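You operate a simulated robot arm through the tools that you are given. There is no shell and no other tool. Be economical: measure what you need, move in short steps, check, and stop when the job is done.

The job below is to be done with a simulated robot arm. You get a single attempt, and the scene is never put back.

TASK
Lay the grey, brown and cream rounded tiles in matching slots; push the peg board up to the turntable base.

The check looks at the end state, three seconds after you hand in, the way a careful person would. Anything else that was tipped, shoved, dropped, spilled or broken makes it a failure.

THE ROBOT
A 6-joint arm with a two-finger parallel gripper, fixed in place. Base frame: the origin is at the foot of the arm, x ahead of it, y to its left, z up; the work surface is at about z = 720. Units: mm, degrees, N and s.
With the tool pointing down near the work surface it reaches from about 260 to 660 mm from the base axis. Its first joint turns from -66.0 to 66.0 degrees. Payload 2.9 kg.
The tool frame sits at the grasp point between the pads (the TCP): z along the fingers, y along the line on which they close. The tips reach 30 mm beyond it. Largest opening 110 mm; finger width 20, thickness 10; the body of the gripper, 48 by 112 mm, starts 55 mm behind the TCP.
Orientation is told as [roll, pitch, yaw] about the base's x, y, z axes, in that order, counted from this pose: with the fingers straight down and closing along the base's y, the tool's x points along the base's -x, its y along +y and its z along -z.

THE INTERFACE
- The arm moves only by the tool apply_moves. Its argument "deltas" is a list of rows, each a list of 2 entries, a list of its own where there are three numbers: the shift along the tool's x, y, z in mm, then the turn, a rotation vector about the tool's x, y, z in degrees. In form: [[[x, y, z], [rx, ry, rz]], ...]. A call has 1 to 20 rows; each row shifts and turns the commanded pose from where the row before left it, along the tool's axes as they then stand. "grip" is the opening, from 0 (shut) to 1 (fully open), set as the call begins (left out, the last holds). A row lasts 0.2 s, in which the tool goes at most 50 mm and 8.6 degrees; a call with a longer step from one row to the next is refused whole, and so is a gripper value outside its range. Where a pose cannot be reached the arm comes as near as it can. A force on the tool above 40 N (or 10 N above the force at the start of the call, whichever is more), or a blocked arm, ends the call early, and 0.2 s more pass. The fingers move at their own pace (about 108 mm/s each) and stop on an object; they squeeze with about 24 N. The grip force told is the motor's: it shows also when the fingers shut on nothing. Time passes only in rows, and 0.2 s behind the last, so rows that do not move let the fingers close. The reply holds the time, the measured pose of the TCP, the force on the tool along the base axes, the opening and the grip force, in the units named above and with some noise.
- Cameras (640 x 400 px; columns grow to the right, rows downward): "scene" is fixed at [89.7, 469.6, 1361.4]; the picture's right is [-0.39, -0.92, 0.00], its down [-0.71, 0.30, -0.64] and it looks along [0.59, -0.25, -0.77] (base axes); focal length 344 px, centre (320, 200). "wrist" rides on the gripper at [-36, 0, -57] in the tool frame; the picture's right is [0.00, -1.00, 0.00], its down [0.97, 0.00, -0.24] and it looks along [0.24, 0.00, 0.97] (tool axes); focal length 218 px, centre (320, 200).
- capture(camera): a new picture of that camera. It takes no simulated time.
- measure_at(camera, pixels): for up to 12 pixels [column, row] of the newest picture of that camera ("zoom" is the newest enlarged one), the place [x, y, z] in the base frame of the surface seen there, good to about 3 mm. It takes no simulated time.
- inspect(camera, box): a new picture of the part [left, top, right, bottom] of that camera's present view, enlarged. It takes no simulated time.
- finish_job(): hands the job in; it is judged then, once.

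Go step by step. Measure first, check grasps and placings, and put right what went wrong. The budget is 80 turns and 54 pictures, counting those below and the enlarged ones. Unless the task says otherwise, let go and move clear before handing in, and close with one line.

The tools are called as name(argument=value, ...) on one line, values as JSON. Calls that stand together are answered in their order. apply_moves: Moves the arm, as the interface text tells. Its arguments: {"type":"object","properties":{"deltas":{"type":"array","items":{"type":"array"}},"grip":{"type":"number"}},"required":["deltas"]} The other tools are called the same way: capture (camera) takes a picture; measure_at (camera, pixels) gives the place of the surface under pixels of a picture; inspect (camera, box) takes an enlarged picture of a part of a camera's view; finish_job () hands the job in.

At the start:

```text
time_s: 0.0
ee_pos: [372.4, 290.7, 1003.2]
ee_rot: [0.0, -0.1, 0.0]
ft_force: [-0.3, 0.0, -0.3]
finger_gap: 109.9
grasp_force: 0.0
```

scene: 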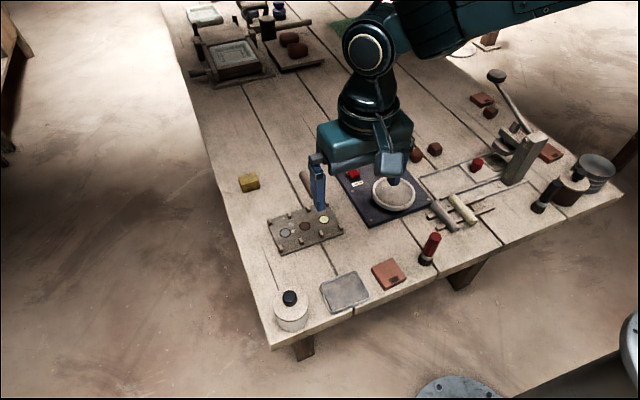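
wrist: 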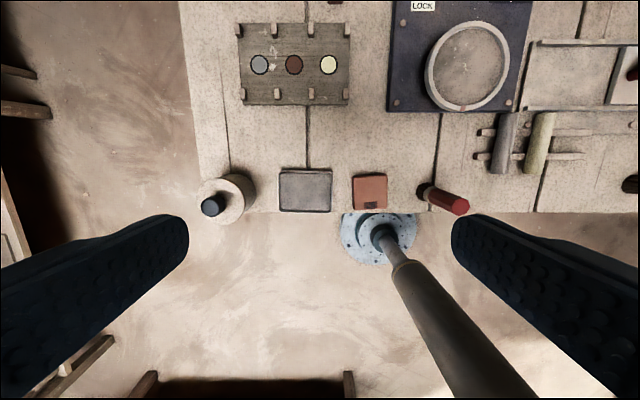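

The pictures show a peg board near scene (305,230) with grey/brown/cream spots and a turntable on a dark base near (385,195). I'll enlarge to identify the tiles and slots.

inspect(camera="scene", box=[220, 140, 420, 265])

inspect(camera="scene", box=[400, 60, 624, 270])

inspect(camera="wrist", box=[200, 0, 420, 138])

inspect(camera="scene", box=[170, 0, 350, 112])

```text
3.20 times, centred on (320, 202) of scene
```

zoom: 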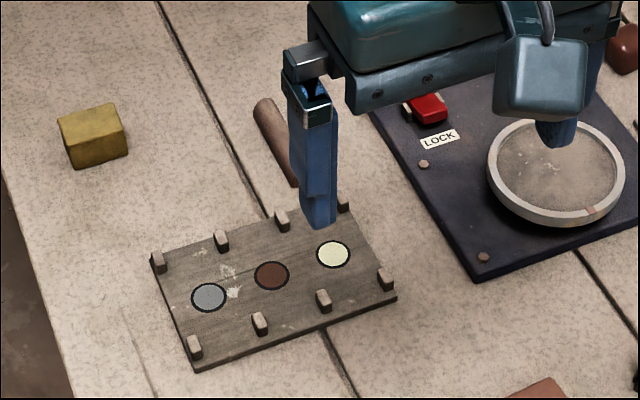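

```text
1.90 times, centred on (512, 165) of scene
```

zoom: 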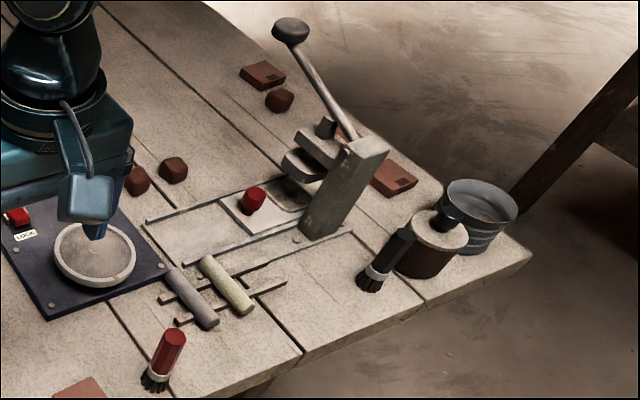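

```text
2.90 times, centred on (310, 69) of wrist
```

zoom: 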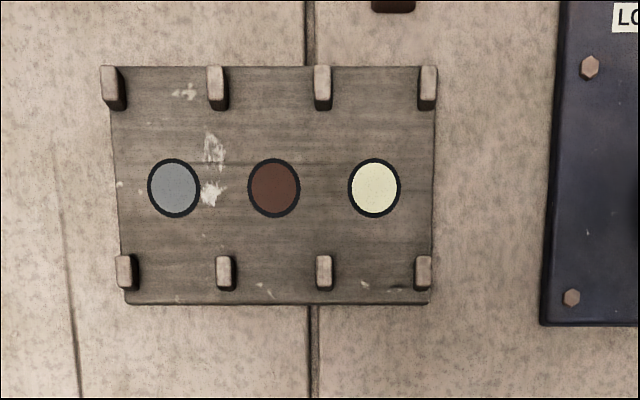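

```text
3.56 times, centred on (260, 56) of scene
```

zoom: 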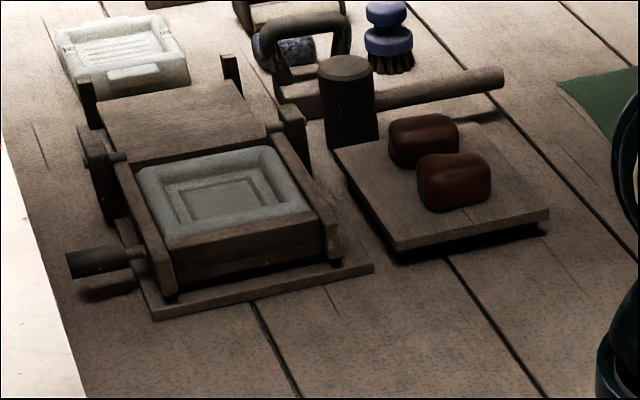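

The board has pegs forming three slots; the grey and cream half-round tiles sit on rails near scene (445,215) and (462,208), and a brown one lies near (305,182). I'll move the arm over for a clear wrist view.

apply_moves(deltas=[[[-20, -25, 0], [0, 0, 0]], [[-20, -25, 0], [0, 0, 0]], [[-20, -25, 0], [0, 0, 0]], [[-20, -25, 0], [0, 0, 0]], [[-10, -25, 0], [0, 0, 0]], [[0, 0, 0], [0, 0, 0]]])

capture(camera="wrist")

capture(camera="scene")

```text
time_s: 1.4
ee_pos: [463.7, 166.0, 1002.0]
ee_rot: [0.0, 0.0, 0.1]
ft_force: [0.4, 0.0, -0.4]
finger_gap: 110.1
grasp_force: 0.1
```

```text
47 pictures are left
```

wrist: 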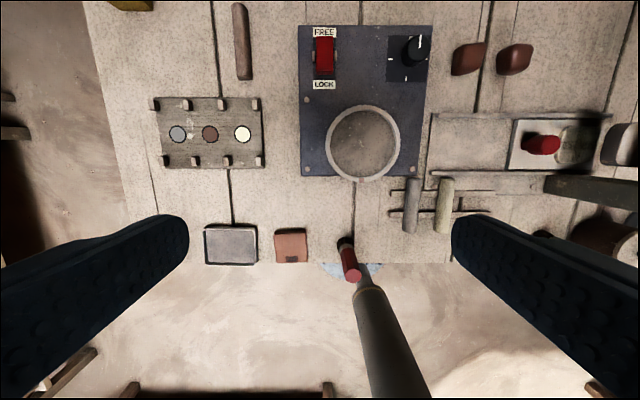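

```text
46 pictures are left
```

scene: 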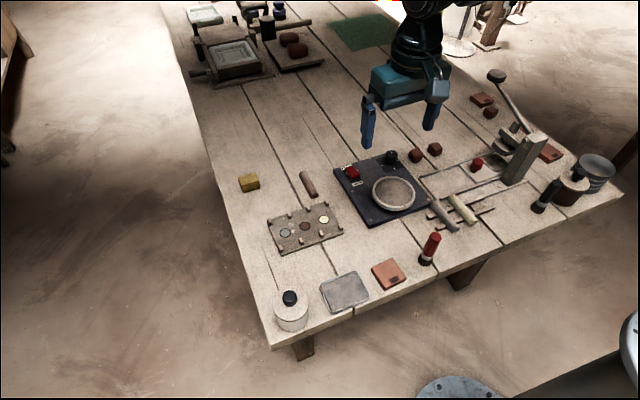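

Both tiles on the rails and the brown one at wrist (242,42) are visible. I'll enlarge and measure.

inspect(camera="wrist", box=[140, 0, 320, 180])

measure_at(camera="wrist", pixels=[[178, 133], [210, 133], [242, 133], [154, 98], [260, 98], [164, 167], [262, 167], [239, 6], [243, 77], [242, 40], [301, 165], [301, 100]])

measure_at(camera="wrist", pixels=[[412, 181], [410, 230], [411, 205], [445, 182], [443, 231], [444, 205], [398, 191], [480, 212], [155, 104], [187, 104], [195, 161], [227, 161]])

inspect(camera="wrist", box=[370, 150, 510, 250])

```text
2.22 times, centred on (230, 90) of wrist
```

zoom: 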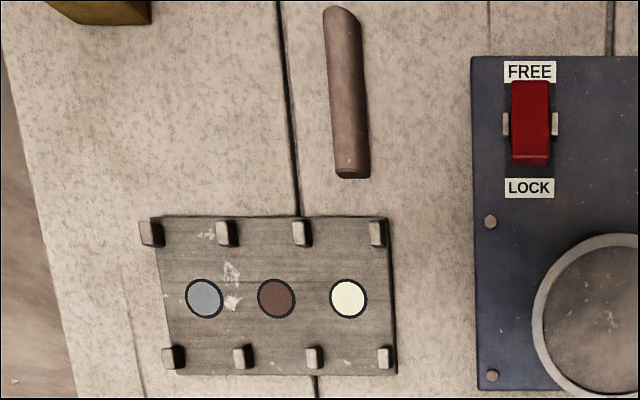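

```text
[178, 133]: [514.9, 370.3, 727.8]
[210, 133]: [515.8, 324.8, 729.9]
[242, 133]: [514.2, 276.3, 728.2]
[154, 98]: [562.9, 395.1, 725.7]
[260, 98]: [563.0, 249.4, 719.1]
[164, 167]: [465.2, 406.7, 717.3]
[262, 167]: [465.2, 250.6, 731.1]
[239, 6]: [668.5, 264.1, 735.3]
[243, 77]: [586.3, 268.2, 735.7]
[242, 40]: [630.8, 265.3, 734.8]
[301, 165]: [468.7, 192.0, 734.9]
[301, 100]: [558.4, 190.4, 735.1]
```

```text
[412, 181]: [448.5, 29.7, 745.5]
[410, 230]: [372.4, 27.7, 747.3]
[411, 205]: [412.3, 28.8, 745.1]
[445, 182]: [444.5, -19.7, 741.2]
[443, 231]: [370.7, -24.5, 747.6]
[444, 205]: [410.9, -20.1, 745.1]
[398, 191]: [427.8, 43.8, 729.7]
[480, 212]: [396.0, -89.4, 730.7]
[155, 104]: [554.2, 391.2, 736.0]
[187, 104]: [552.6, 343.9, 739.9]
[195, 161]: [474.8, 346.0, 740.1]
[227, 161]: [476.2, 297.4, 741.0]
```

```text
4.00 times, centred on (440, 200) of wrist
```

zoom: 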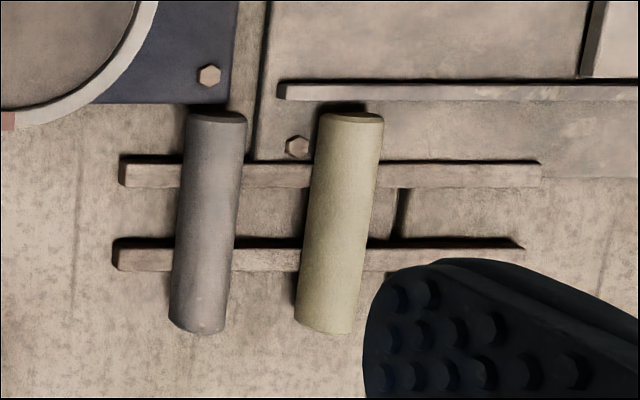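

The tiles are about 82 long and 20 wide, the slots are at y≈370/324/276 and the base edge at y≈191, so the board must go about 58 mm along −y. I'll measure the board edges more precisely before pushing.

inspect(camera="scene", box=[250, 140, 410, 260])

```text
3.33 times, centred on (330, 200) of scene
```

zoom: 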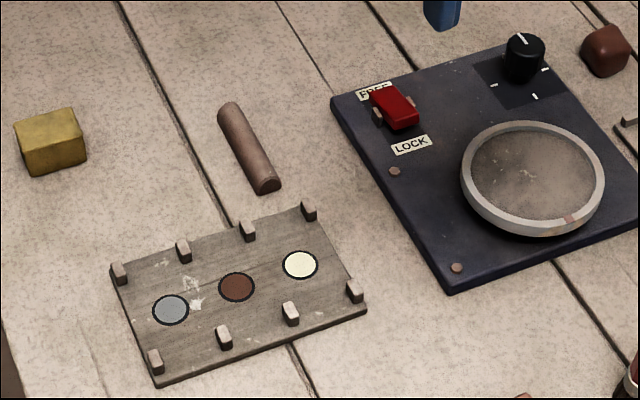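

measure_at(camera="zoom", pixels=[[113, 285], [132, 325], [156, 376], [310, 210], [335, 252], [364, 305], [335, 103], [390, 193], [447, 286], [90, 300], [400, 340], [262, 370]])

measure_at(camera="zoom", pixels=[[227, 103], [270, 190], [248, 145], [117, 264], [183, 240], [246, 223], [307, 202], [355, 281], [290, 305], [222, 328], [155, 352], [155, 365]])

```text
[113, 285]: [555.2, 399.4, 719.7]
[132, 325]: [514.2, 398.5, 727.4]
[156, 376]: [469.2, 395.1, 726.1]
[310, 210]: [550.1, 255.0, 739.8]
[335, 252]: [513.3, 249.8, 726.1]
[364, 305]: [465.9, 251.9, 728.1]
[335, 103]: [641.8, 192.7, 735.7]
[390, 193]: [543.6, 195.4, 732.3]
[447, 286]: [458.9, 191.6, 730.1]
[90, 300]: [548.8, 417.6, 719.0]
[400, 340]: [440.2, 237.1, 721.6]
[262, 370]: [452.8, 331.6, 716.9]
```

```text
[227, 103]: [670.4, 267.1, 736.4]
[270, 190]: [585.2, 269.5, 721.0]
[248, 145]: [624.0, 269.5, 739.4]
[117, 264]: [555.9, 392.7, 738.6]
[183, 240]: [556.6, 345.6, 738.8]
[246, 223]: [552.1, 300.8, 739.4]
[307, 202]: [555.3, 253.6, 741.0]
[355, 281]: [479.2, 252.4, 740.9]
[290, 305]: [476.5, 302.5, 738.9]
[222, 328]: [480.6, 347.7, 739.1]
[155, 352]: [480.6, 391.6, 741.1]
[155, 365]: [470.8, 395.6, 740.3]
```

The board spans y 249–398 and x 466–563 (top z≈728), and the base edge is at y≈192. I'll turn the gripper 90° with a partial opening so both fingers push the left edge, starting above it.

apply_moves(deltas=[[[-6, 43, 10], [0, 0, 8.2]], [[0, 0, 0], [0, 0, 8.2]], [[0, 0, 0], [0, 0, 8.2]], [[0, 0, 0], [0, 0, 8.2]], [[0, 0, 0], [0, 0, 8.2]], [[0, 0, 0], [0, 0, 8.2]], [[0, 0, 0], [0, 0, 8.2]], [[0, 0, 0], [0, 0, 8.2]], [[0, 0, 0], [0, 0, 8.2]], [[0, 0, 0], [0, 0, 8.2]], [[0, 0, 0], [0, 0, 8]], [[43, 8, 0], [0, 0, 0]], [[43, 8, 0], [0, 0, 0]], [[43, 8, 0], [0, 0, 0]], [[43, 8, 10], [0, 0, 0]], [[41, 6, 30], [0, 0, 0]], [[0, 0, 40], [0, 0, 0]], [[0, 0, 40], [0, 0, 0]], [[0, 0, 0], [0, 0, 0]]], grip=0.364)

```text
refused: row 16 steps farther than a row can; nothing moved
```

apply_moves(deltas=[[[-6, 43, 10], [0, 0, 8.2]], [[0, 0, 0], [0, 0, 8.2]], [[0, 0, 0], [0, 0, 8.2]], [[0, 0, 0], [0, 0, 8.2]], [[0, 0, 0], [0, 0, 8.2]], [[0, 0, 0], [0, 0, 8.2]], [[0, 0, 0], [0, 0, 8.2]], [[0, 0, 0], [0, 0, 8.2]], [[0, 0, 0], [0, 0, 8.2]], [[0, 0, 0], [0, 0, 8.2]], [[0, 0, 0], [0, 0, 8]], [[43, 8, 0], [0, 0, 0]], [[43, 8, 0], [0, 0, 0]], [[43, 8, 0], [0, 0, 0]], [[43, 8, 10], [0, 0, 0]], [[41, 6, 20], [0, 0, 0]], [[0, 0, 45], [0, 0, 0]], [[0, 0, 45], [0, 0, 0]], [[0, 0, 0], [0, 0, 0]]], grip=0.364)

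```text
time_s: 5.4
ee_pos: [507.4, 422.1, 871.4]
ee_rot: [0.0, 0.0, -90.0]
ft_force: [0.1, -0.8, 0.9]
finger_gap: 40.1
grasp_force: 0.1
```

The pose is reachable, so I'll go down beside the left edge with tips about 3 mm above the table.

apply_moves(deltas=[[[0, 0, 40], [0, 0, 0]], [[0, 0, 40], [0, 0, 0]], [[0, 0, 25], [0, 0, 0]], [[0, 0, 13], [0, 0, 0]], [[0, 0, 0], [0, 0, 0]]])

inspect(camera="scene", box=[220, 140, 380, 260])

```text
time_s: 6.6
ee_pos: [510.2, 419.9, 755.4]
ee_rot: [0.0, 0.0, -90.1]
ft_force: [0.6, 0.0, -0.1]
finger_gap: 39.7
grasp_force: 0.0
```

```text
3.33 times, centred on (300, 200) of scene
```

zoom: 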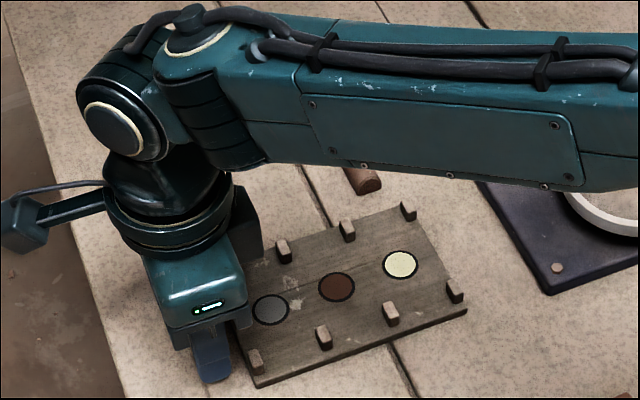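

The fingers are beside the left edge with tips at about z 725. I'll lower 2 mm and push slowly along −y, short of the base.

apply_moves(deltas=[[[0, 0, 2], [0, 0, 0]], [[-5, 0, 0], [0, 0, 0]], [[-5, 0, 0], [0, 0, 0]], [[-5, 0, 0], [0, 0, 0]], [[-5, 0, 0], [0, 0, 0]], [[-5, 0, 0], [0, 0, 0]], [[-5, 0, 0], [0, 0, 0]], [[-5, 0, 0], [0, 0, 0]], [[-5, 0, 0], [0, 0, 0]], [[-5, 0, 0], [0, 0, 0]], [[-5, 0, 0], [0, 0, 0]], [[-4, 0, 0], [0, 0, 0]], [[0, 0, 0], [0, 0, 0]]])

inspect(camera="scene", box=[250, 140, 410, 260])

```text
time_s: 9.4
ee_pos: [505.2, 366.0, 754.2]
ee_rot: [0.1, 0.0, -90.0]
ft_force: [-0.5, 1.1, -0.7]
finger_gap: 40.3
grasp_force: 0.4
```

```text
3.33 times, centred on (330, 200) of scene
```

zoom: 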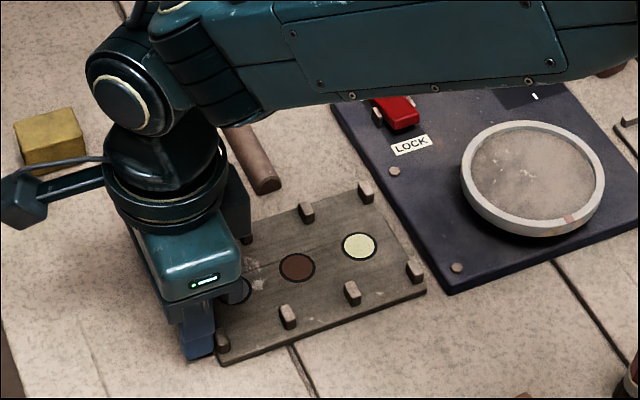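

The board slid well and about 15 mm of gap remains. I'll push on in small steps.

apply_moves(deltas=[[[-3, 0, 0], [0, 0, 0]], [[-3, 0, 0], [0, 0, 0]], [[-3, 0, 0], [0, 0, 0]], [[-2, 0, 0], [0, 0, 0]], [[0, 0, 0], [0, 0, 0]]])

inspect(camera="scene", box=[290, 150, 400, 240])

```text
time_s: 10.6
ee_pos: [506.3, 355.7, 753.0]
ee_rot: [0.0, 0.0, -90.0]
ft_force: [0.2, 2.7, 1.6]
finger_gap: 39.6
grasp_force: 0.1
```

```text
4.44 times, centred on (345, 195) of scene
```

zoom: 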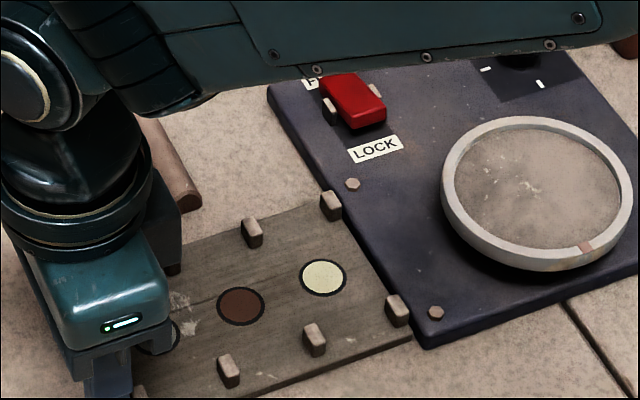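

Only a small gap remains, so I'll creep forward in 1 mm steps and watch the force.

apply_moves(deltas=[[[-1, 0, 0], [0, 0, 0]], [[-1, 0, 0], [0, 0, 0]], [[-1, 0, 0], [0, 0, 0]], [[0, 0, 0], [0, 0, 0]]])

inspect(camera="scene", box=[330, 180, 370, 235])

```text
time_s: 11.6
ee_pos: [505.2, 356.0, 753.7]
ee_rot: [0.0, 0.2, -89.8]
ft_force: [-1.8, 21.4, -2.5]
finger_gap: 40.6
grasp_force: 0.8
```

```text
7.27 times, centred on (350, 208) of scene
```

zoom: 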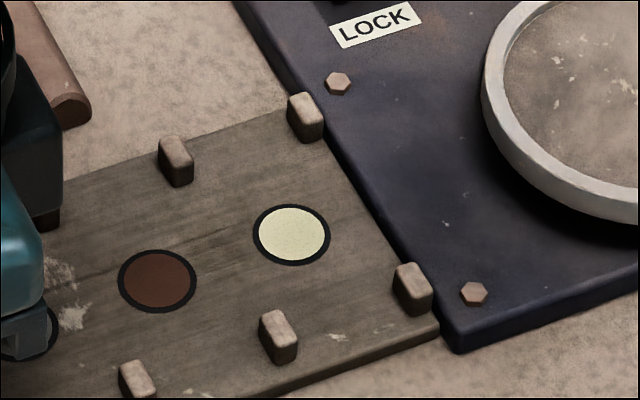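

The force rose to 21 N and the board now sits flush against the base. I'll back off, rise, turn back and take a fresh overview.

apply_moves(deltas=[[[5, 0, 0], [0, 0, 0]], [[10, 0, 0], [0, 0, 0]], [[0, 0, -40], [0, 0, 0]], [[0, 0, -45], [0, 0, 0]], [[0, 0, -45], [0, 0, 0]], [[0, 0, -45], [0, 0, 0]], [[0, 0, -45], [0, 0, -8.2]], [[0, 0, 0], [0, 0, -8.2]], [[0, 0, 0], [0, 0, -8.2]], [[0, 0, 0], [0, 0, -8.2]], [[0, 0, 0], [0, 0, -8.2]], [[0, 0, 0], [0, 0, -8.2]], [[0, 0, 0], [0, 0, -8.2]], [[0, 0, 0], [0, 0, -8.2]], [[0, 0, 0], [0, 0, -8.2]], [[0, 0, 0], [0, 0, -8.2]], [[0, 0, 0], [0, 0, -8]], [[0, -45, 0], [0, 0, 0]], [[0, -45, 0], [0, 0, 0]], [[0, -45, 0], [0, 0, 0]]])

capture(camera="wrist")

inspect(camera="scene", box=[270, 150, 400, 250])

```text
time_s: 15.8
ee_pos: [506.9, 229.8, 974.1]
ee_rot: [0.0, 0.0, 0.1]
ft_force: [-0.3, -0.1, 0.0]
finger_gap: 39.9
grasp_force: 0.1
```

```text
38 pictures are left
```

wrist: 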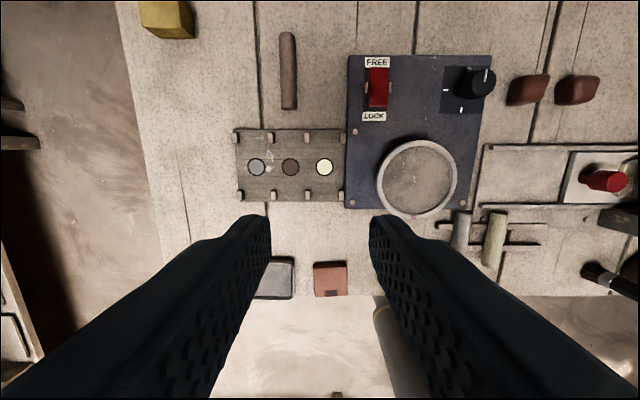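

```text
4.00 times, centred on (335, 200) of scene
```

zoom: 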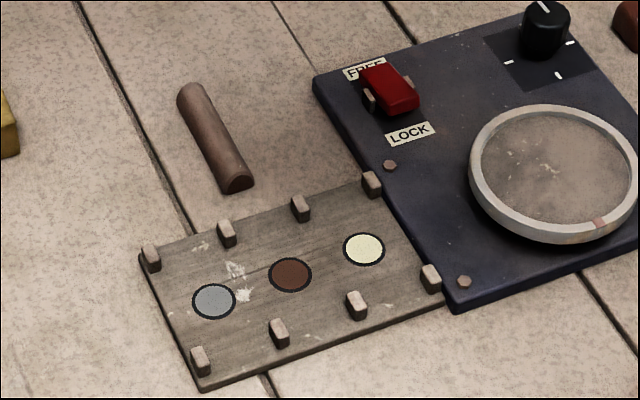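

The board lies flush along the base edge. I'll measure the new slot centres, pegs and brown tile.

measure_at(camera="zoom", pixels=[[214, 301], [290, 275], [364, 249], [151, 250], [226, 227], [300, 202], [370, 178], [431, 272], [357, 298], [279, 326], [200, 355]])

measure_at(camera="wrist", pixels=[[257, 167], [290, 167], [324, 167], [287, 36], [288, 104], [281, 70], [296, 70], [282, 100], [296, 100], [281, 45], [295, 45], [288, 70]])

```text
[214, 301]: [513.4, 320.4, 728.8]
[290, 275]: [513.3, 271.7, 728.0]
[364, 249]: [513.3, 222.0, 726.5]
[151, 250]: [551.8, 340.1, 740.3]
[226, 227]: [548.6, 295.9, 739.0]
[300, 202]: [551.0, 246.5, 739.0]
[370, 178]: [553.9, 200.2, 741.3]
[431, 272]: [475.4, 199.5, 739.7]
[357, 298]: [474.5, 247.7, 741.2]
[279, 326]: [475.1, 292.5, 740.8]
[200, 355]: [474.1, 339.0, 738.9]
```

```text
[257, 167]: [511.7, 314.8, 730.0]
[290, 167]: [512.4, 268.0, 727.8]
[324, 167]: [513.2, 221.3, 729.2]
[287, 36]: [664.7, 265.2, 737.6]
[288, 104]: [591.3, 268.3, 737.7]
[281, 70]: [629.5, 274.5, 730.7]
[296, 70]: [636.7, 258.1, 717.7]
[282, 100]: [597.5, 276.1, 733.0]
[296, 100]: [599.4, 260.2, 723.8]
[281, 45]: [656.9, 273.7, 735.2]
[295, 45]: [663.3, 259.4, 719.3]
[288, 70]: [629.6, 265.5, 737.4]
```

The slots are now at y≈317.5, 270 and 222.5, x≈513; the brown tile is centred at (628,267), tilted about 2.4°. Next I'll see whether the arm can reach over its centre.

apply_moves(deltas=[[[-30, 9, 30], [0, 0, 2.4]], [[-30, 9, 30], [0, 0, 0]], [[-30, 9, 30], [0, 0, 0]], [[-30, 10, 34], [0, 0, 0]], [[0, 5, 30], [0, 0, 0]], [[0, 0, 20], [0, 0, 0]], [[0, 0, 0], [0, 0, 0]]], grip=0.5)

capture(camera="wrist")

```text
time_s: 17.4
ee_pos: [623.9, 269.6, 799.3]
ee_rot: [0.1, -0.1, -2.3]
ft_force: [-0.9, 0.1, 0.1]
finger_gap: 55.0
grasp_force: 0.1
out of reach, approached as far as the arm can: row 6
```

```text
36 pictures are left
```

wrist: 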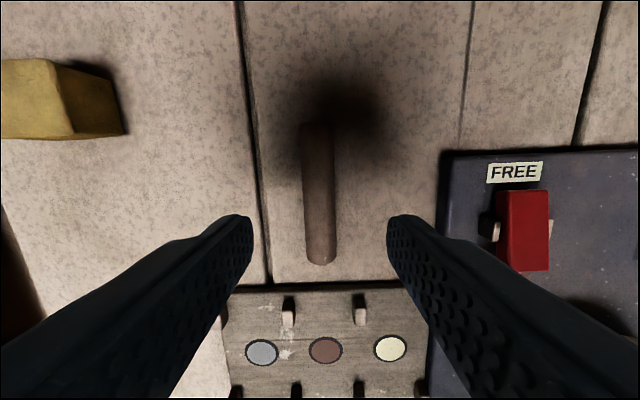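

The arm just runs out of reach over the tile (wrist view, tile at (318,195)). Tilting the fingers outward about 12° should gain reach.

apply_moves(deltas=[[[0, 0, 0], [0, -6, 0]], [[0, 0, 0], [0, -6, 0]], [[0, 0, 0], [0, 0, 0]]])

capture(camera="wrist")

```text
time_s: 18.2
ee_pos: [652.9, 283.6, 798.9]
ee_rot: [0.0, -12.0, -2.4]
ft_force: [0.7, 0.3, -0.1]
finger_gap: 55.1
grasp_force: 0.1
out of reach, approached as far as the arm can: row 1, 2
```

```text
35 pictures are left
```

wrist: 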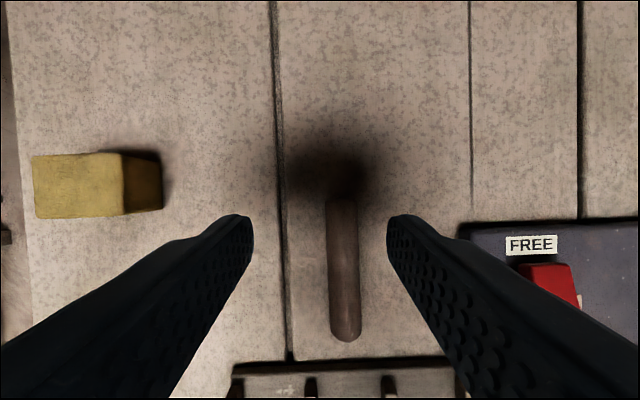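

The tilt gained reach, with the TCP now at (653,284,799). I'll bring it back over the tile centre and check.

apply_moves(deltas=[[[14, -9, 7], [0, 0, 0]], [[15, -9, 7], [0, 0, 0]], [[0, 0, 0], [0, 0, 0]]])

capture(camera="wrist")

```text
time_s: 19.0
ee_pos: [652.5, 280.0, 774.0]
ee_rot: [-0.1, -11.9, -2.4]
ft_force: [0.3, 0.7, 0.7]
finger_gap: 55.1
grasp_force: 0.1
out of reach, approached as far as the arm can: row 1, 2
```

```text
34 pictures are left
```

wrist: 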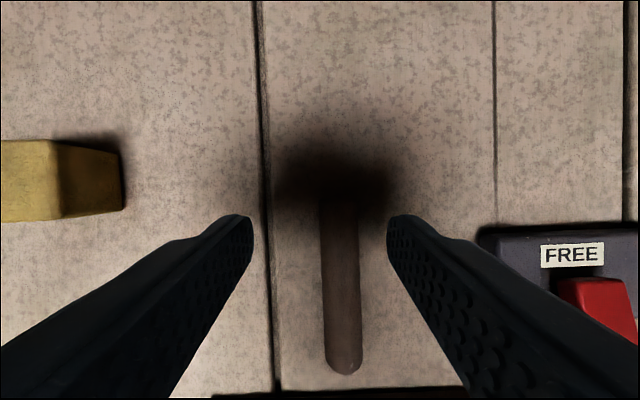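

The tilted pose behaves oddly and stays too far out. I'll raise, go back to vertical and grip about 20 mm off the tile's centre, within reach.

apply_moves(deltas=[[[0, 0, -30], [0, 0, 0]], [[0, 0, 0], [0, 6, 0]], [[0, 0, 0], [0, 6, 0]], [[0, 0, 0], [0, 0, 0]]])

```text
time_s: 20.0
ee_pos: [622.2, 273.8, 806.9]
ee_rot: [0.0, 0.1, -2.3]
ft_force: [0.5, -0.4, -0.3]
finger_gap: 55.0
grasp_force: 0.0
out of reach, approached as far as the arm can: row 1, 2, 3
```

Vertical again at (622,274,807). I'll move inward and read where the command really is.

apply_moves(deltas=[[[15, -6, 0], [0, 0, 0]], [[0, 0, 0], [0, 0, 0]]])

```text
time_s: 20.6
ee_pos: [608.9, 268.2, 807.0]
ee_rot: [0.0, 0.0, -2.4]
ft_force: [0.7, 0.6, 0.2]
finger_gap: 55.1
grasp_force: 0.1
```

Now at (609,268,807) with no reach flag, in line with the tile axis. I'll descend to grip height.

apply_moves(deltas=[[[2, 0, 20], [0, 0, 0]], [[0, 0, 20], [0, 0, 0]], [[0, 0, 13], [0, 0, 0]], [[0, 0, 0], [0, 0, 0]]])

capture(camera="wrist")

```text
time_s: 21.6
ee_pos: [607.9, 265.9, 755.7]
ee_rot: [-0.1, 0.0, -2.4]
ft_force: [-0.9, 0.4, 0.4]
finger_gap: 54.9
grasp_force: 0.1
```

```text
33 pictures are left
```

wrist: 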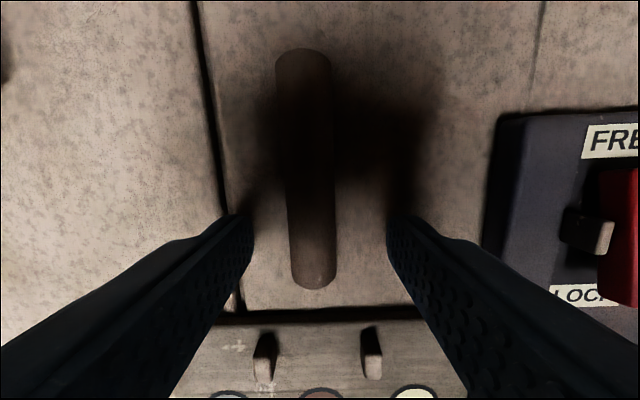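

The wrist view shows the tile ((302,55) to (315,285)) about 3° off the tool axis and some 3 mm to the left. I'll correct, lower 3 mm and close.

apply_moves(deltas=[[[0, 3, 0], [0, 0, -3.3]], [[0, 0, 3], [0, 0, 0]], [[0, 0, 0], [0, 0, 0]]])

apply_moves(deltas=[[[0, 0, 0], [0, 0, 0]], [[0, 0, 0], [0, 0, 0]], [[0, 0, 0], [0, 0, 0]]], grip=0.0)

capture(camera="wrist")

```text
time_s: 22.4
ee_pos: [608.0, 269.2, 749.8]
ee_rot: [0.0, 0.0, 0.9]
ft_force: [0.4, -0.8, 0.5]
finger_gap: 54.8
grasp_force: 0.1
```

```text
time_s: 23.2
ee_pos: [608.1, 269.6, 749.6]
ee_rot: [0.0, 0.0, 0.8]
ft_force: [-0.1, -0.8, -0.5]
finger_gap: 19.0
grasp_force: 24.0
```

```text
32 pictures are left
```

wrist: 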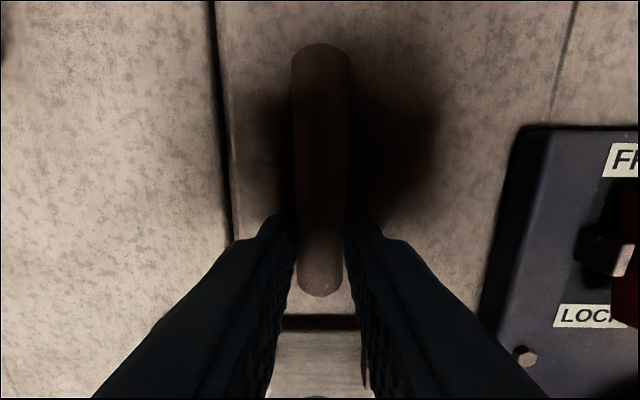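

Gripped with a 19.0 mm gap at 24 N, about 20 mm inward of the tile centre. I'll lift and check for sag.

apply_moves(deltas=[[[0, 0, -10], [0, 0, 0]], [[0, 0, -20], [0, 0, 0]], [[0, 0, -25], [0, 0, 0.8]], [[0, 0, 0], [0, 0, 0]]])

inspect(camera="scene", box=[250, 120, 400, 240])

capture(camera="wrist")

```text
time_s: 24.2
ee_pos: [608.0, 268.6, 807.3]
ee_rot: [0.0, 0.0, 0.1]
ft_force: [-1.1, 0.4, -0.4]
finger_gap: 19.1
grasp_force: 24.2
```

```text
3.33 times, centred on (325, 180) of scene
```

zoom: 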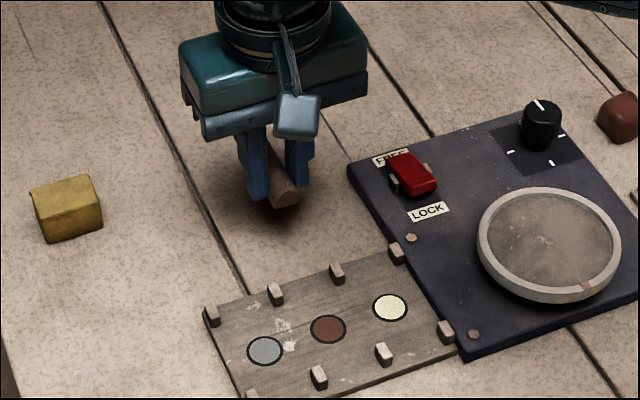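

```text
30 pictures are left
```

wrist: 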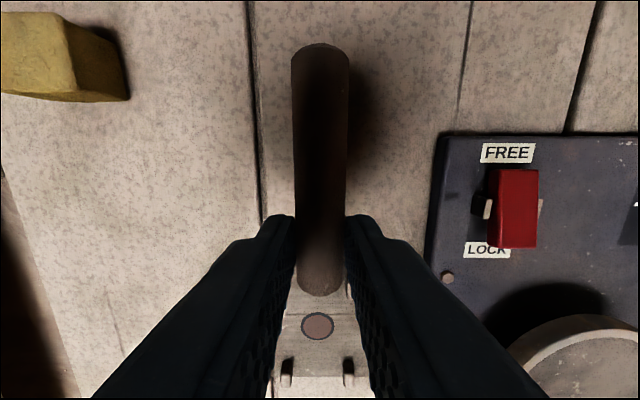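

The tile hangs level. I'll measure its ends to get its offset from the TCP.

measure_at(camera="wrist", pixels=[[320, 50], [319, 65], [318, 285], [318, 277], [300, 150], [342, 150], [318, 326]])

apply_moves(deltas=[[[30, 0, 0], [0, 0, 0]], [[30, 0.7, 0], [0, 0, 0]], [[30, 0.7, 0], [0, 0, 0]], [[25, 0, 0], [0, 0, 0]], [[0, 0, 15], [0, 0, 0]], [[0, 0, 15], [0, 0, 0]], [[0, 0, 0], [0, 0, 0]]])

inspect(camera="scene", box=[270, 150, 390, 245])

capture(camera="wrist")

```text
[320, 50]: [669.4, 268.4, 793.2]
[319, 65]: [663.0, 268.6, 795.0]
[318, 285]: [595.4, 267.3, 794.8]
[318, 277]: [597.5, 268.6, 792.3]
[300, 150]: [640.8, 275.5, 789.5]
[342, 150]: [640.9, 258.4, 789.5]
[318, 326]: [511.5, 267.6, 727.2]
```

```text
time_s: 25.8
ee_pos: [492.5, 270.9, 775.8]
ee_rot: [0.1, 0.1, 0.1]
ft_force: [0.6, -0.8, -0.4]
finger_gap: 19.2
grasp_force: 23.8
```

```text
4.21 times, centred on (330, 198) of scene
```

zoom: 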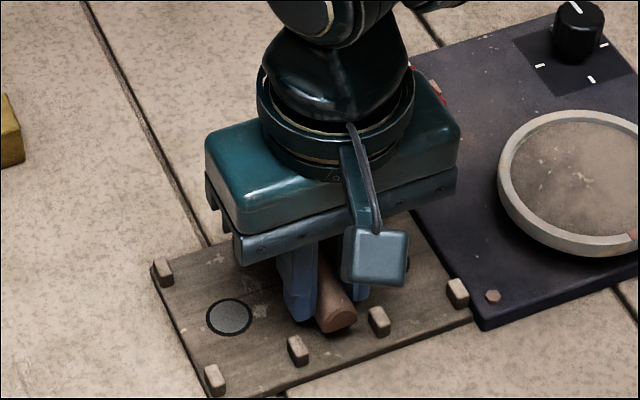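

```text
28 pictures are left
```

wrist: 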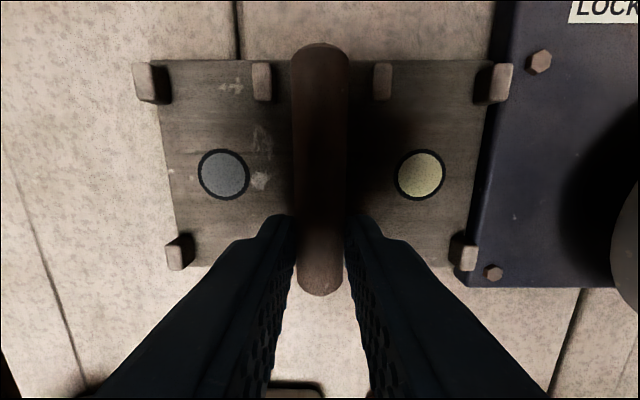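

The tile is centred over the brown slot between pegs (262,80) and (382,80). I'll shift 3 mm outward to clear the near pegs and lower to just contact.

apply_moves(deltas=[[[-3, 0, 5], [0, 0, 0]], [[0, 0, 5], [0, 0, 0]], [[0, 0, 3], [0, 0, 0]], [[0, 0, 2], [0, 0, 0]], [[0, 0, 1.5], [0, 0, 0]], [[0, 0, 0], [0, 0, 0]]])

inspect(camera="scene", box=[280, 175, 370, 245])

```text
time_s: 27.2
ee_pos: [496.0, 270.4, 758.6]
ee_rot: [0.0, 0.0, 0.1]
ft_force: [0.5, 0.7, 0.0]
finger_gap: 19.0
grasp_force: 24.1
```

```text
5.71 times, centred on (325, 210) of scene
```

zoom: 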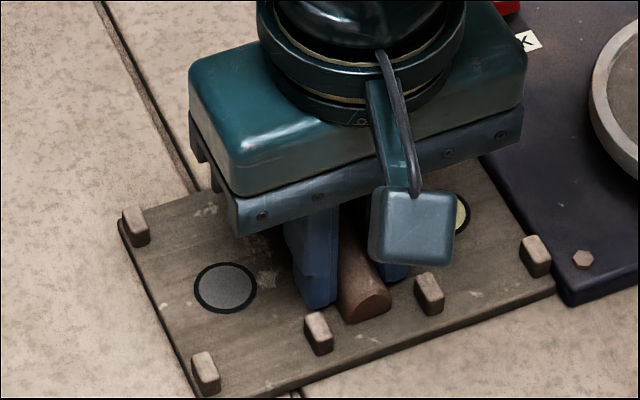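

The tile is right at the board with no force yet. I'll lower 1 mm more, then open slightly.

apply_moves(deltas=[[[0, 0, 0.7], [0, 0, 0]], [[0, 0, 0.5], [0, 0, 0]], [[0, 0, 0], [0, 0, 0]]])

apply_moves(deltas=[[[0, 0, 0], [0, 0, 0]], [[0, 0, 0], [0, 0, 0]]], grip=0.3)

apply_moves(deltas=[[[0, 0, -15], [0, 0, 0]], [[0, 0, -30], [0, 0, 0]], [[0, 0, -40], [0, 0, 0]], [[20, -30, -40], [0, 0, 0]], [[20, -45, 0], [0, 0, 0]], [[15, -45, 0], [0, 0, 0]], [[15, -45, 0], [0, 0, 0]], [[10, -45, 0], [0, 0, 0]], [[0, -20, 0], [0, 0, 0]], [[0, 0, 0], [0, 0, 0]]])

inspect(camera="scene", box=[270, 160, 390, 250])

capture(camera="wrist")

```text
time_s: 28.0
ee_pos: [495.8, 270.8, 759.4]
ee_rot: [0.0, -0.1, 0.1]
ft_force: [1.0, -1.0, 3.2]
finger_gap: 19.1
grasp_force: 24.3
```

```text
time_s: 28.6
ee_pos: [495.7, 271.2, 758.8]
ee_rot: [0.0, 0.0, 0.1]
ft_force: [0.6, 0.2, -0.4]
finger_gap: 33.0
grasp_force: 0.0
```

```text
refused: row 4 steps farther than a row can; nothing moved
```

```text
4.44 times, centred on (330, 205) of scene
```

zoom: 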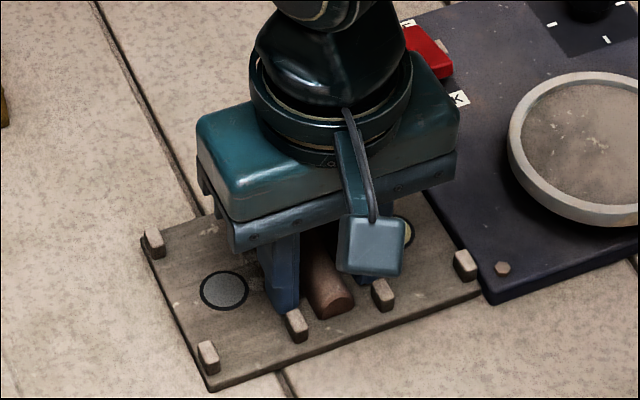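

```text
25 pictures are left
```

wrist: 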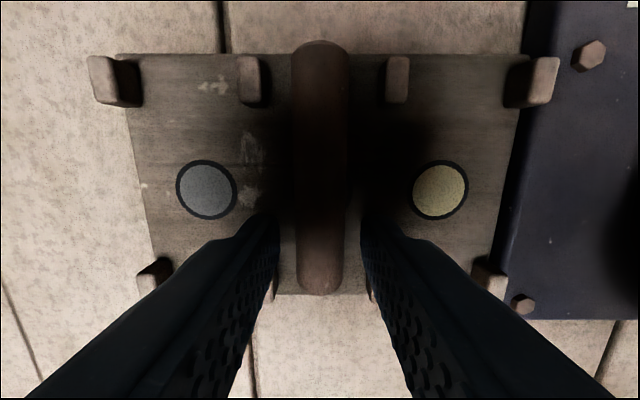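

The brown tile is released, centred and flat. Now I'll rise and move over the rack.

apply_moves(deltas=[[[0, 0, -15], [0, 0, 0]], [[0, 0, -30], [0, 0, 0]], [[0, 0, -45], [0, 0, 0]], [[0, 0, -45], [0, 0, 0]], [[20, -45, 0], [0, 0, 0]], [[20, -45, 0], [0, 0, 0]], [[20, -45, 0], [0, 0, 0]], [[20, -45, 0], [0, 0, 0]], [[10, -45, 0], [0, 0, 0]], [[0, -28, 0], [0, 0, 0]], [[0, 0, 0], [0, 0, 0]]])

inspect(camera="scene", box=[270, 160, 390, 250])

capture(camera="wrist")

```text
time_s: 31.0
ee_pos: [402.7, 16.9, 894.9]
ee_rot: [-0.1, 0.0, 0.1]
ft_force: [-0.7, 0.0, 0.0]
finger_gap: 33.1
grasp_force: 0.1
```

```text
4.44 times, centred on (330, 205) of scene
```

zoom: 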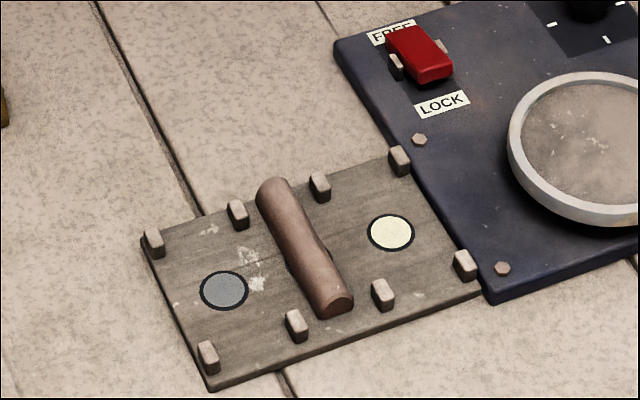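

```text
23 pictures are left
```

wrist: 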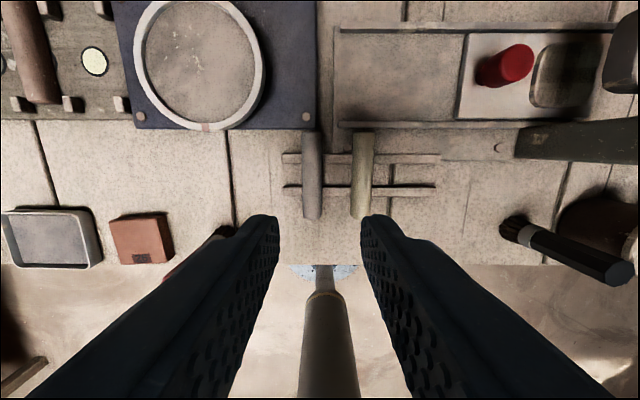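

The brown tile sits well in its slot. Now I'll measure the grey and cream tiles, and the red brush for clearance.

inspect(camera="wrist", box=[260, 110, 450, 230])

measure_at(camera="wrist", pixels=[[309, 136], [314, 214], [311, 175], [363, 136], [360, 212], [362, 175], [290, 159], [290, 191], [400, 159], [400, 191], [510, 140], [225, 232]])

inspect(camera="scene", box=[390, 150, 550, 270])

```text
3.33 times, centred on (355, 170) of wrist
```

zoom: 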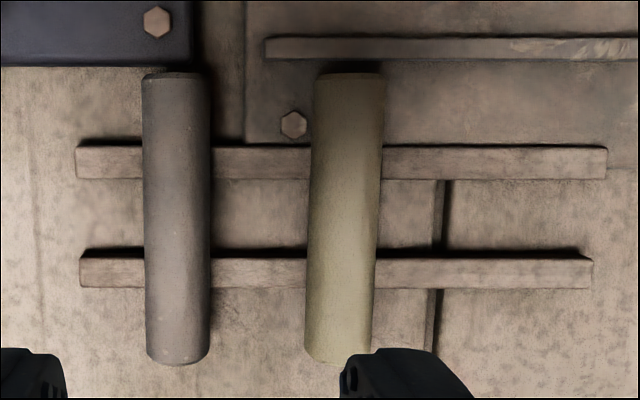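

```text
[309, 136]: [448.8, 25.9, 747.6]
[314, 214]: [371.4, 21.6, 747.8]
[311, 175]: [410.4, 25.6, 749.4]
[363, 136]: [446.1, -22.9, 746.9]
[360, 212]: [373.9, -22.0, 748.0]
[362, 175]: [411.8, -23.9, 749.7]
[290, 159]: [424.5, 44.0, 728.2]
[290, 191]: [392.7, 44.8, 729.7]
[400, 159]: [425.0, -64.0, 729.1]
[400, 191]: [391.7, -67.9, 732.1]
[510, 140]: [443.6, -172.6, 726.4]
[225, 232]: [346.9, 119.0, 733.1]
```

```text
3.33 times, centred on (470, 210) of scene
```

zoom: 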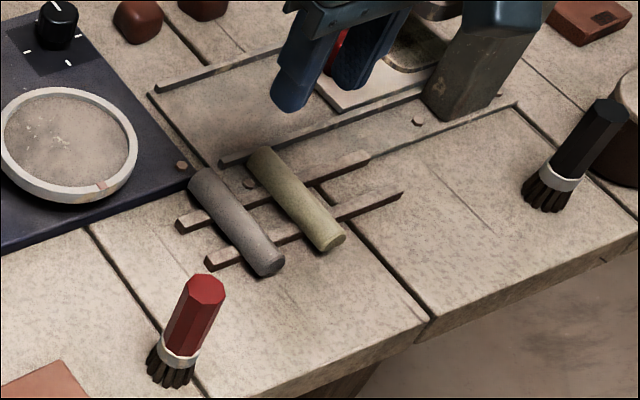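

The grey tile is centred at about (410,25.5), straight; the cream at (410,−22.5), turned about 5°; rail tops are at z≈730. I'll descend on the grey tile.

apply_moves(deltas=[[[-7, 8.6, 0], [0, 0, 0]], [[0, 0, 40], [0, 0, 0]], [[0, 0, 40], [0, 0, 0]], [[0, 0, 30], [0, 0, 0]], [[0, 0, 15], [0, 0, 0]], [[0, 0, 5], [0, 0, 0]], [[0, 0, 0], [0, 0, 0]]])

capture(camera="wrist")

```text
time_s: 32.6
ee_pos: [413.5, 27.8, 763.3]
ee_rot: [0.1, 0.0, 0.1]
ft_force: [0.0, -0.6, 0.4]
finger_gap: 33.0
grasp_force: 0.1
```

```text
20 pictures are left
```

wrist: 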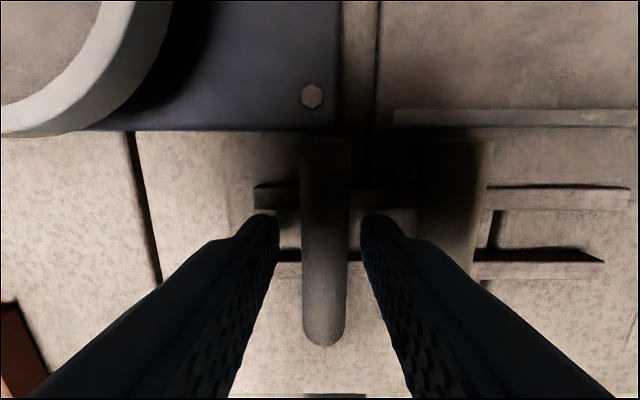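

The fingers straddle the grey tile (wrist column 325). After a small correction I'll close and lift.

apply_moves(deltas=[[[3, -2, 1], [0, 0, 0]], [[0, 0, 0], [0, 0, 0]]])

apply_moves(deltas=[[[0, 0, 0], [0, 0, 0]], [[0, 0, 0], [0, 0, 0]]], grip=0.0)

apply_moves(deltas=[[[0, 0, -5], [0, 0, 0]], [[0, 0, -15], [0, 0, 0]], [[0, 0, -40], [0, 0, 0]], [[0, 0, -40], [0, 0, 0]], [[0, 0, 0], [0, 0, 0]]])

capture(camera="wrist")

```text
time_s: 33.2
ee_pos: [409.9, 23.7, 761.6]
ee_rot: [0.0, 0.0, 0.1]
ft_force: [0.1, -0.4, 0.6]
finger_gap: 32.8
grasp_force: 0.1
```

```text
time_s: 33.8
ee_pos: [411.1, 23.8, 761.8]
ee_rot: [0.0, 0.0, 0.1]
ft_force: [0.3, -0.1, 1.2]
finger_gap: 19.0
grasp_force: 25.0
```

```text
time_s: 35.0
ee_pos: [409.7, 25.0, 864.8]
ee_rot: [0.0, 0.0, 0.0]
ft_force: [-0.1, 0.6, -0.8]
finger_gap: 19.1
grasp_force: 24.5
```

```text
19 pictures are left
```

wrist: 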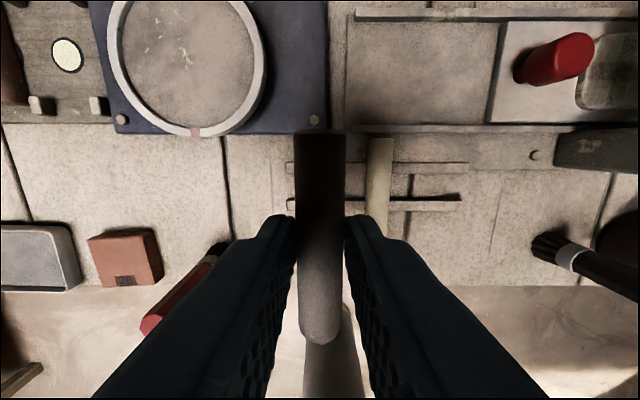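

The grey tile is gripped and lifted. I'll measure its ends and carry it over to the grey slot.

measure_at(camera="wrist", pixels=[[319, 134], [319, 150], [321, 320], [321, 333]])

apply_moves(deltas=[[[-14, 42, 0], [0, 0, 0]], [[-15, 42, 0], [0, 0, 0]], [[-15, 42, 0], [0, 0, 0]], [[-15, 42, 0], [0, 0, 0]], [[-15, 42, 0], [0, 0, 0]], [[-15, 42, 0], [0, 0, 0]], [[-14, 40, 0], [0, 0, 0]], [[0, 0, 30], [0, 0, 0]], [[0, 0, 30], [0, 0, 0]], [[0, 0, 28], [0, 0, 0]], [[0, 0, 0], [0, 0, 0]]])

capture(camera="wrist")

```text
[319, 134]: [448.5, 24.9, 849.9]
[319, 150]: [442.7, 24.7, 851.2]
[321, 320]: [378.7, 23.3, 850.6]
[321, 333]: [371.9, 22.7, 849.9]
```

```text
time_s: 37.4
ee_pos: [511.2, 319.7, 772.3]
ee_rot: [0.0, -0.1, 0.0]
ft_force: [-0.2, 0.0, -1.1]
finger_gap: 18.9
grasp_force: 23.9
```

```text
18 pictures are left
```

wrist: 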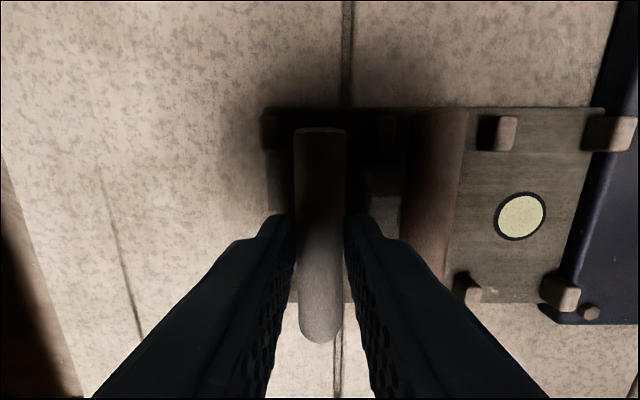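

I'll check the tile against the pegs from both cameras before lowering.

inspect(camera="scene", box=[260, 170, 360, 245])

measure_at(camera="wrist", pixels=[[274, 118], [388, 122], [505, 120], [470, 292], [570, 295], [440, 150], [520, 216], [320, 140], [272, 180], [267, 110]])

```text
5.33 times, centred on (310, 208) of scene
```

zoom: 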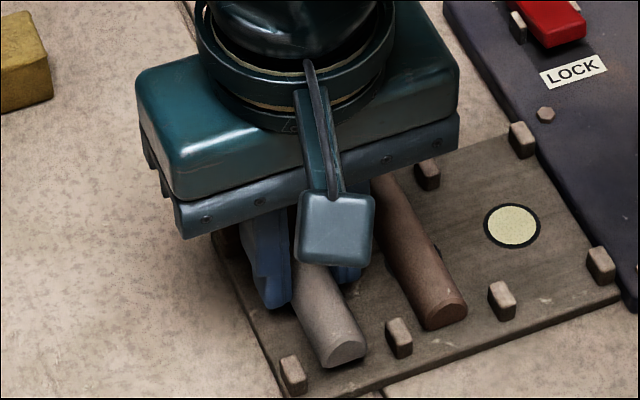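

```text
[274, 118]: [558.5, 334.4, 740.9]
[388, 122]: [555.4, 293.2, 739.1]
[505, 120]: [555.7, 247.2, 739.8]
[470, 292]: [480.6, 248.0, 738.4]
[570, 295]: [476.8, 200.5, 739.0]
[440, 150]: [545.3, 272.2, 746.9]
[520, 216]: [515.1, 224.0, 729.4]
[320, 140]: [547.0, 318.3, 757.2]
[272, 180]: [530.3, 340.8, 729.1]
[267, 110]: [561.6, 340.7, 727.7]
```

The grey tile is within 2 mm of the slot centre. I'll correct and lower gently.

apply_moves(deltas=[[[-2, -2, 3], [0, 0, 0]], [[0, 0, 4], [0, 0, 0]], [[0, 0, 3], [0, 0, 0]], [[0, 0, 0], [0, 0, 0]]])

apply_moves(deltas=[[[0, 0, 0.8], [0, 0, 0]], [[0, 0, 0], [0, 0, 0]]])

apply_moves(deltas=[[[0, 0, 0.8], [0, 0, 0]], [[0, 0, 0], [0, 0, 0]]])

inspect(camera="scene", box=[280, 200, 360, 245])

```text
time_s: 38.4
ee_pos: [513.7, 316.3, 763.3]
ee_rot: [0.1, 0.1, 0.1]
ft_force: [-0.1, 0.3, -1.5]
finger_gap: 19.2
grasp_force: 24.0
```

```text
time_s: 39.0
ee_pos: [514.6, 315.6, 763.1]
ee_rot: [-0.1, 0.1, 0.1]
ft_force: [0.0, 0.0, -1.2]
finger_gap: 19.1
grasp_force: 24.0
```

```text
time_s: 39.6
ee_pos: [515.8, 315.3, 761.6]
ee_rot: [0.1, 0.1, 0.1]
ft_force: [-0.5, 0.7, -0.2]
finger_gap: 19.1
grasp_force: 23.9
```

```text
8.00 times, centred on (320, 222) of scene
```

zoom: 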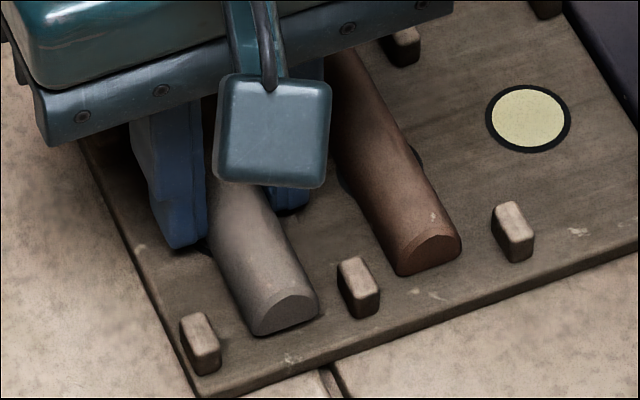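

It's very close with no contact force yet, so I'll go on down in sub-mm steps.

apply_moves(deltas=[[[0, 0.7, 0.7], [0, 0, 0]], [[0, 0, 0.5], [0, 0, 0]], [[0, 0, 0], [0, 0, 0]]])

apply_moves(deltas=[[[0, 0, 0.7], [0, 0, 0]], [[0, 0, 0], [0, 0, 0]]])

```text
time_s: 40.4
ee_pos: [515.2, 316.3, 760.1]
ee_rot: [0.0, 0.0, 0.1]
ft_force: [0.0, 0.1, -0.3]
finger_gap: 19.1
grasp_force: 24.4
```

```text
time_s: 41.0
ee_pos: [514.1, 316.9, 760.3]
ee_rot: [0.0, -0.1, 0.1]
ft_force: [0.8, -0.1, -0.6]
finger_gap: 19.1
grasp_force: 23.8
```

apply_moves(deltas=[[[0, 0, 0.7], [0, 0, 0]], [[0, 0, 0], [0, 0, 0]]])

apply_moves(deltas=[[[0, 0, 0.5], [0, 0, 0]], [[0, 0, 0], [0, 0, 0]]])

```text
time_s: 41.6
ee_pos: [515.0, 316.6, 759.2]
ee_rot: [-0.1, -0.1, 0.2]
ft_force: [-2.6, -0.8, 4.7]
finger_gap: 19.1
grasp_force: 24.4
```

```text
time_s: 42.2
ee_pos: [516.0, 316.5, 759.6]
ee_rot: [0.2, -0.1, 0.0]
ft_force: [-4.3, 1.5, 14.2]
finger_gap: 19.0
grasp_force: 23.8
```

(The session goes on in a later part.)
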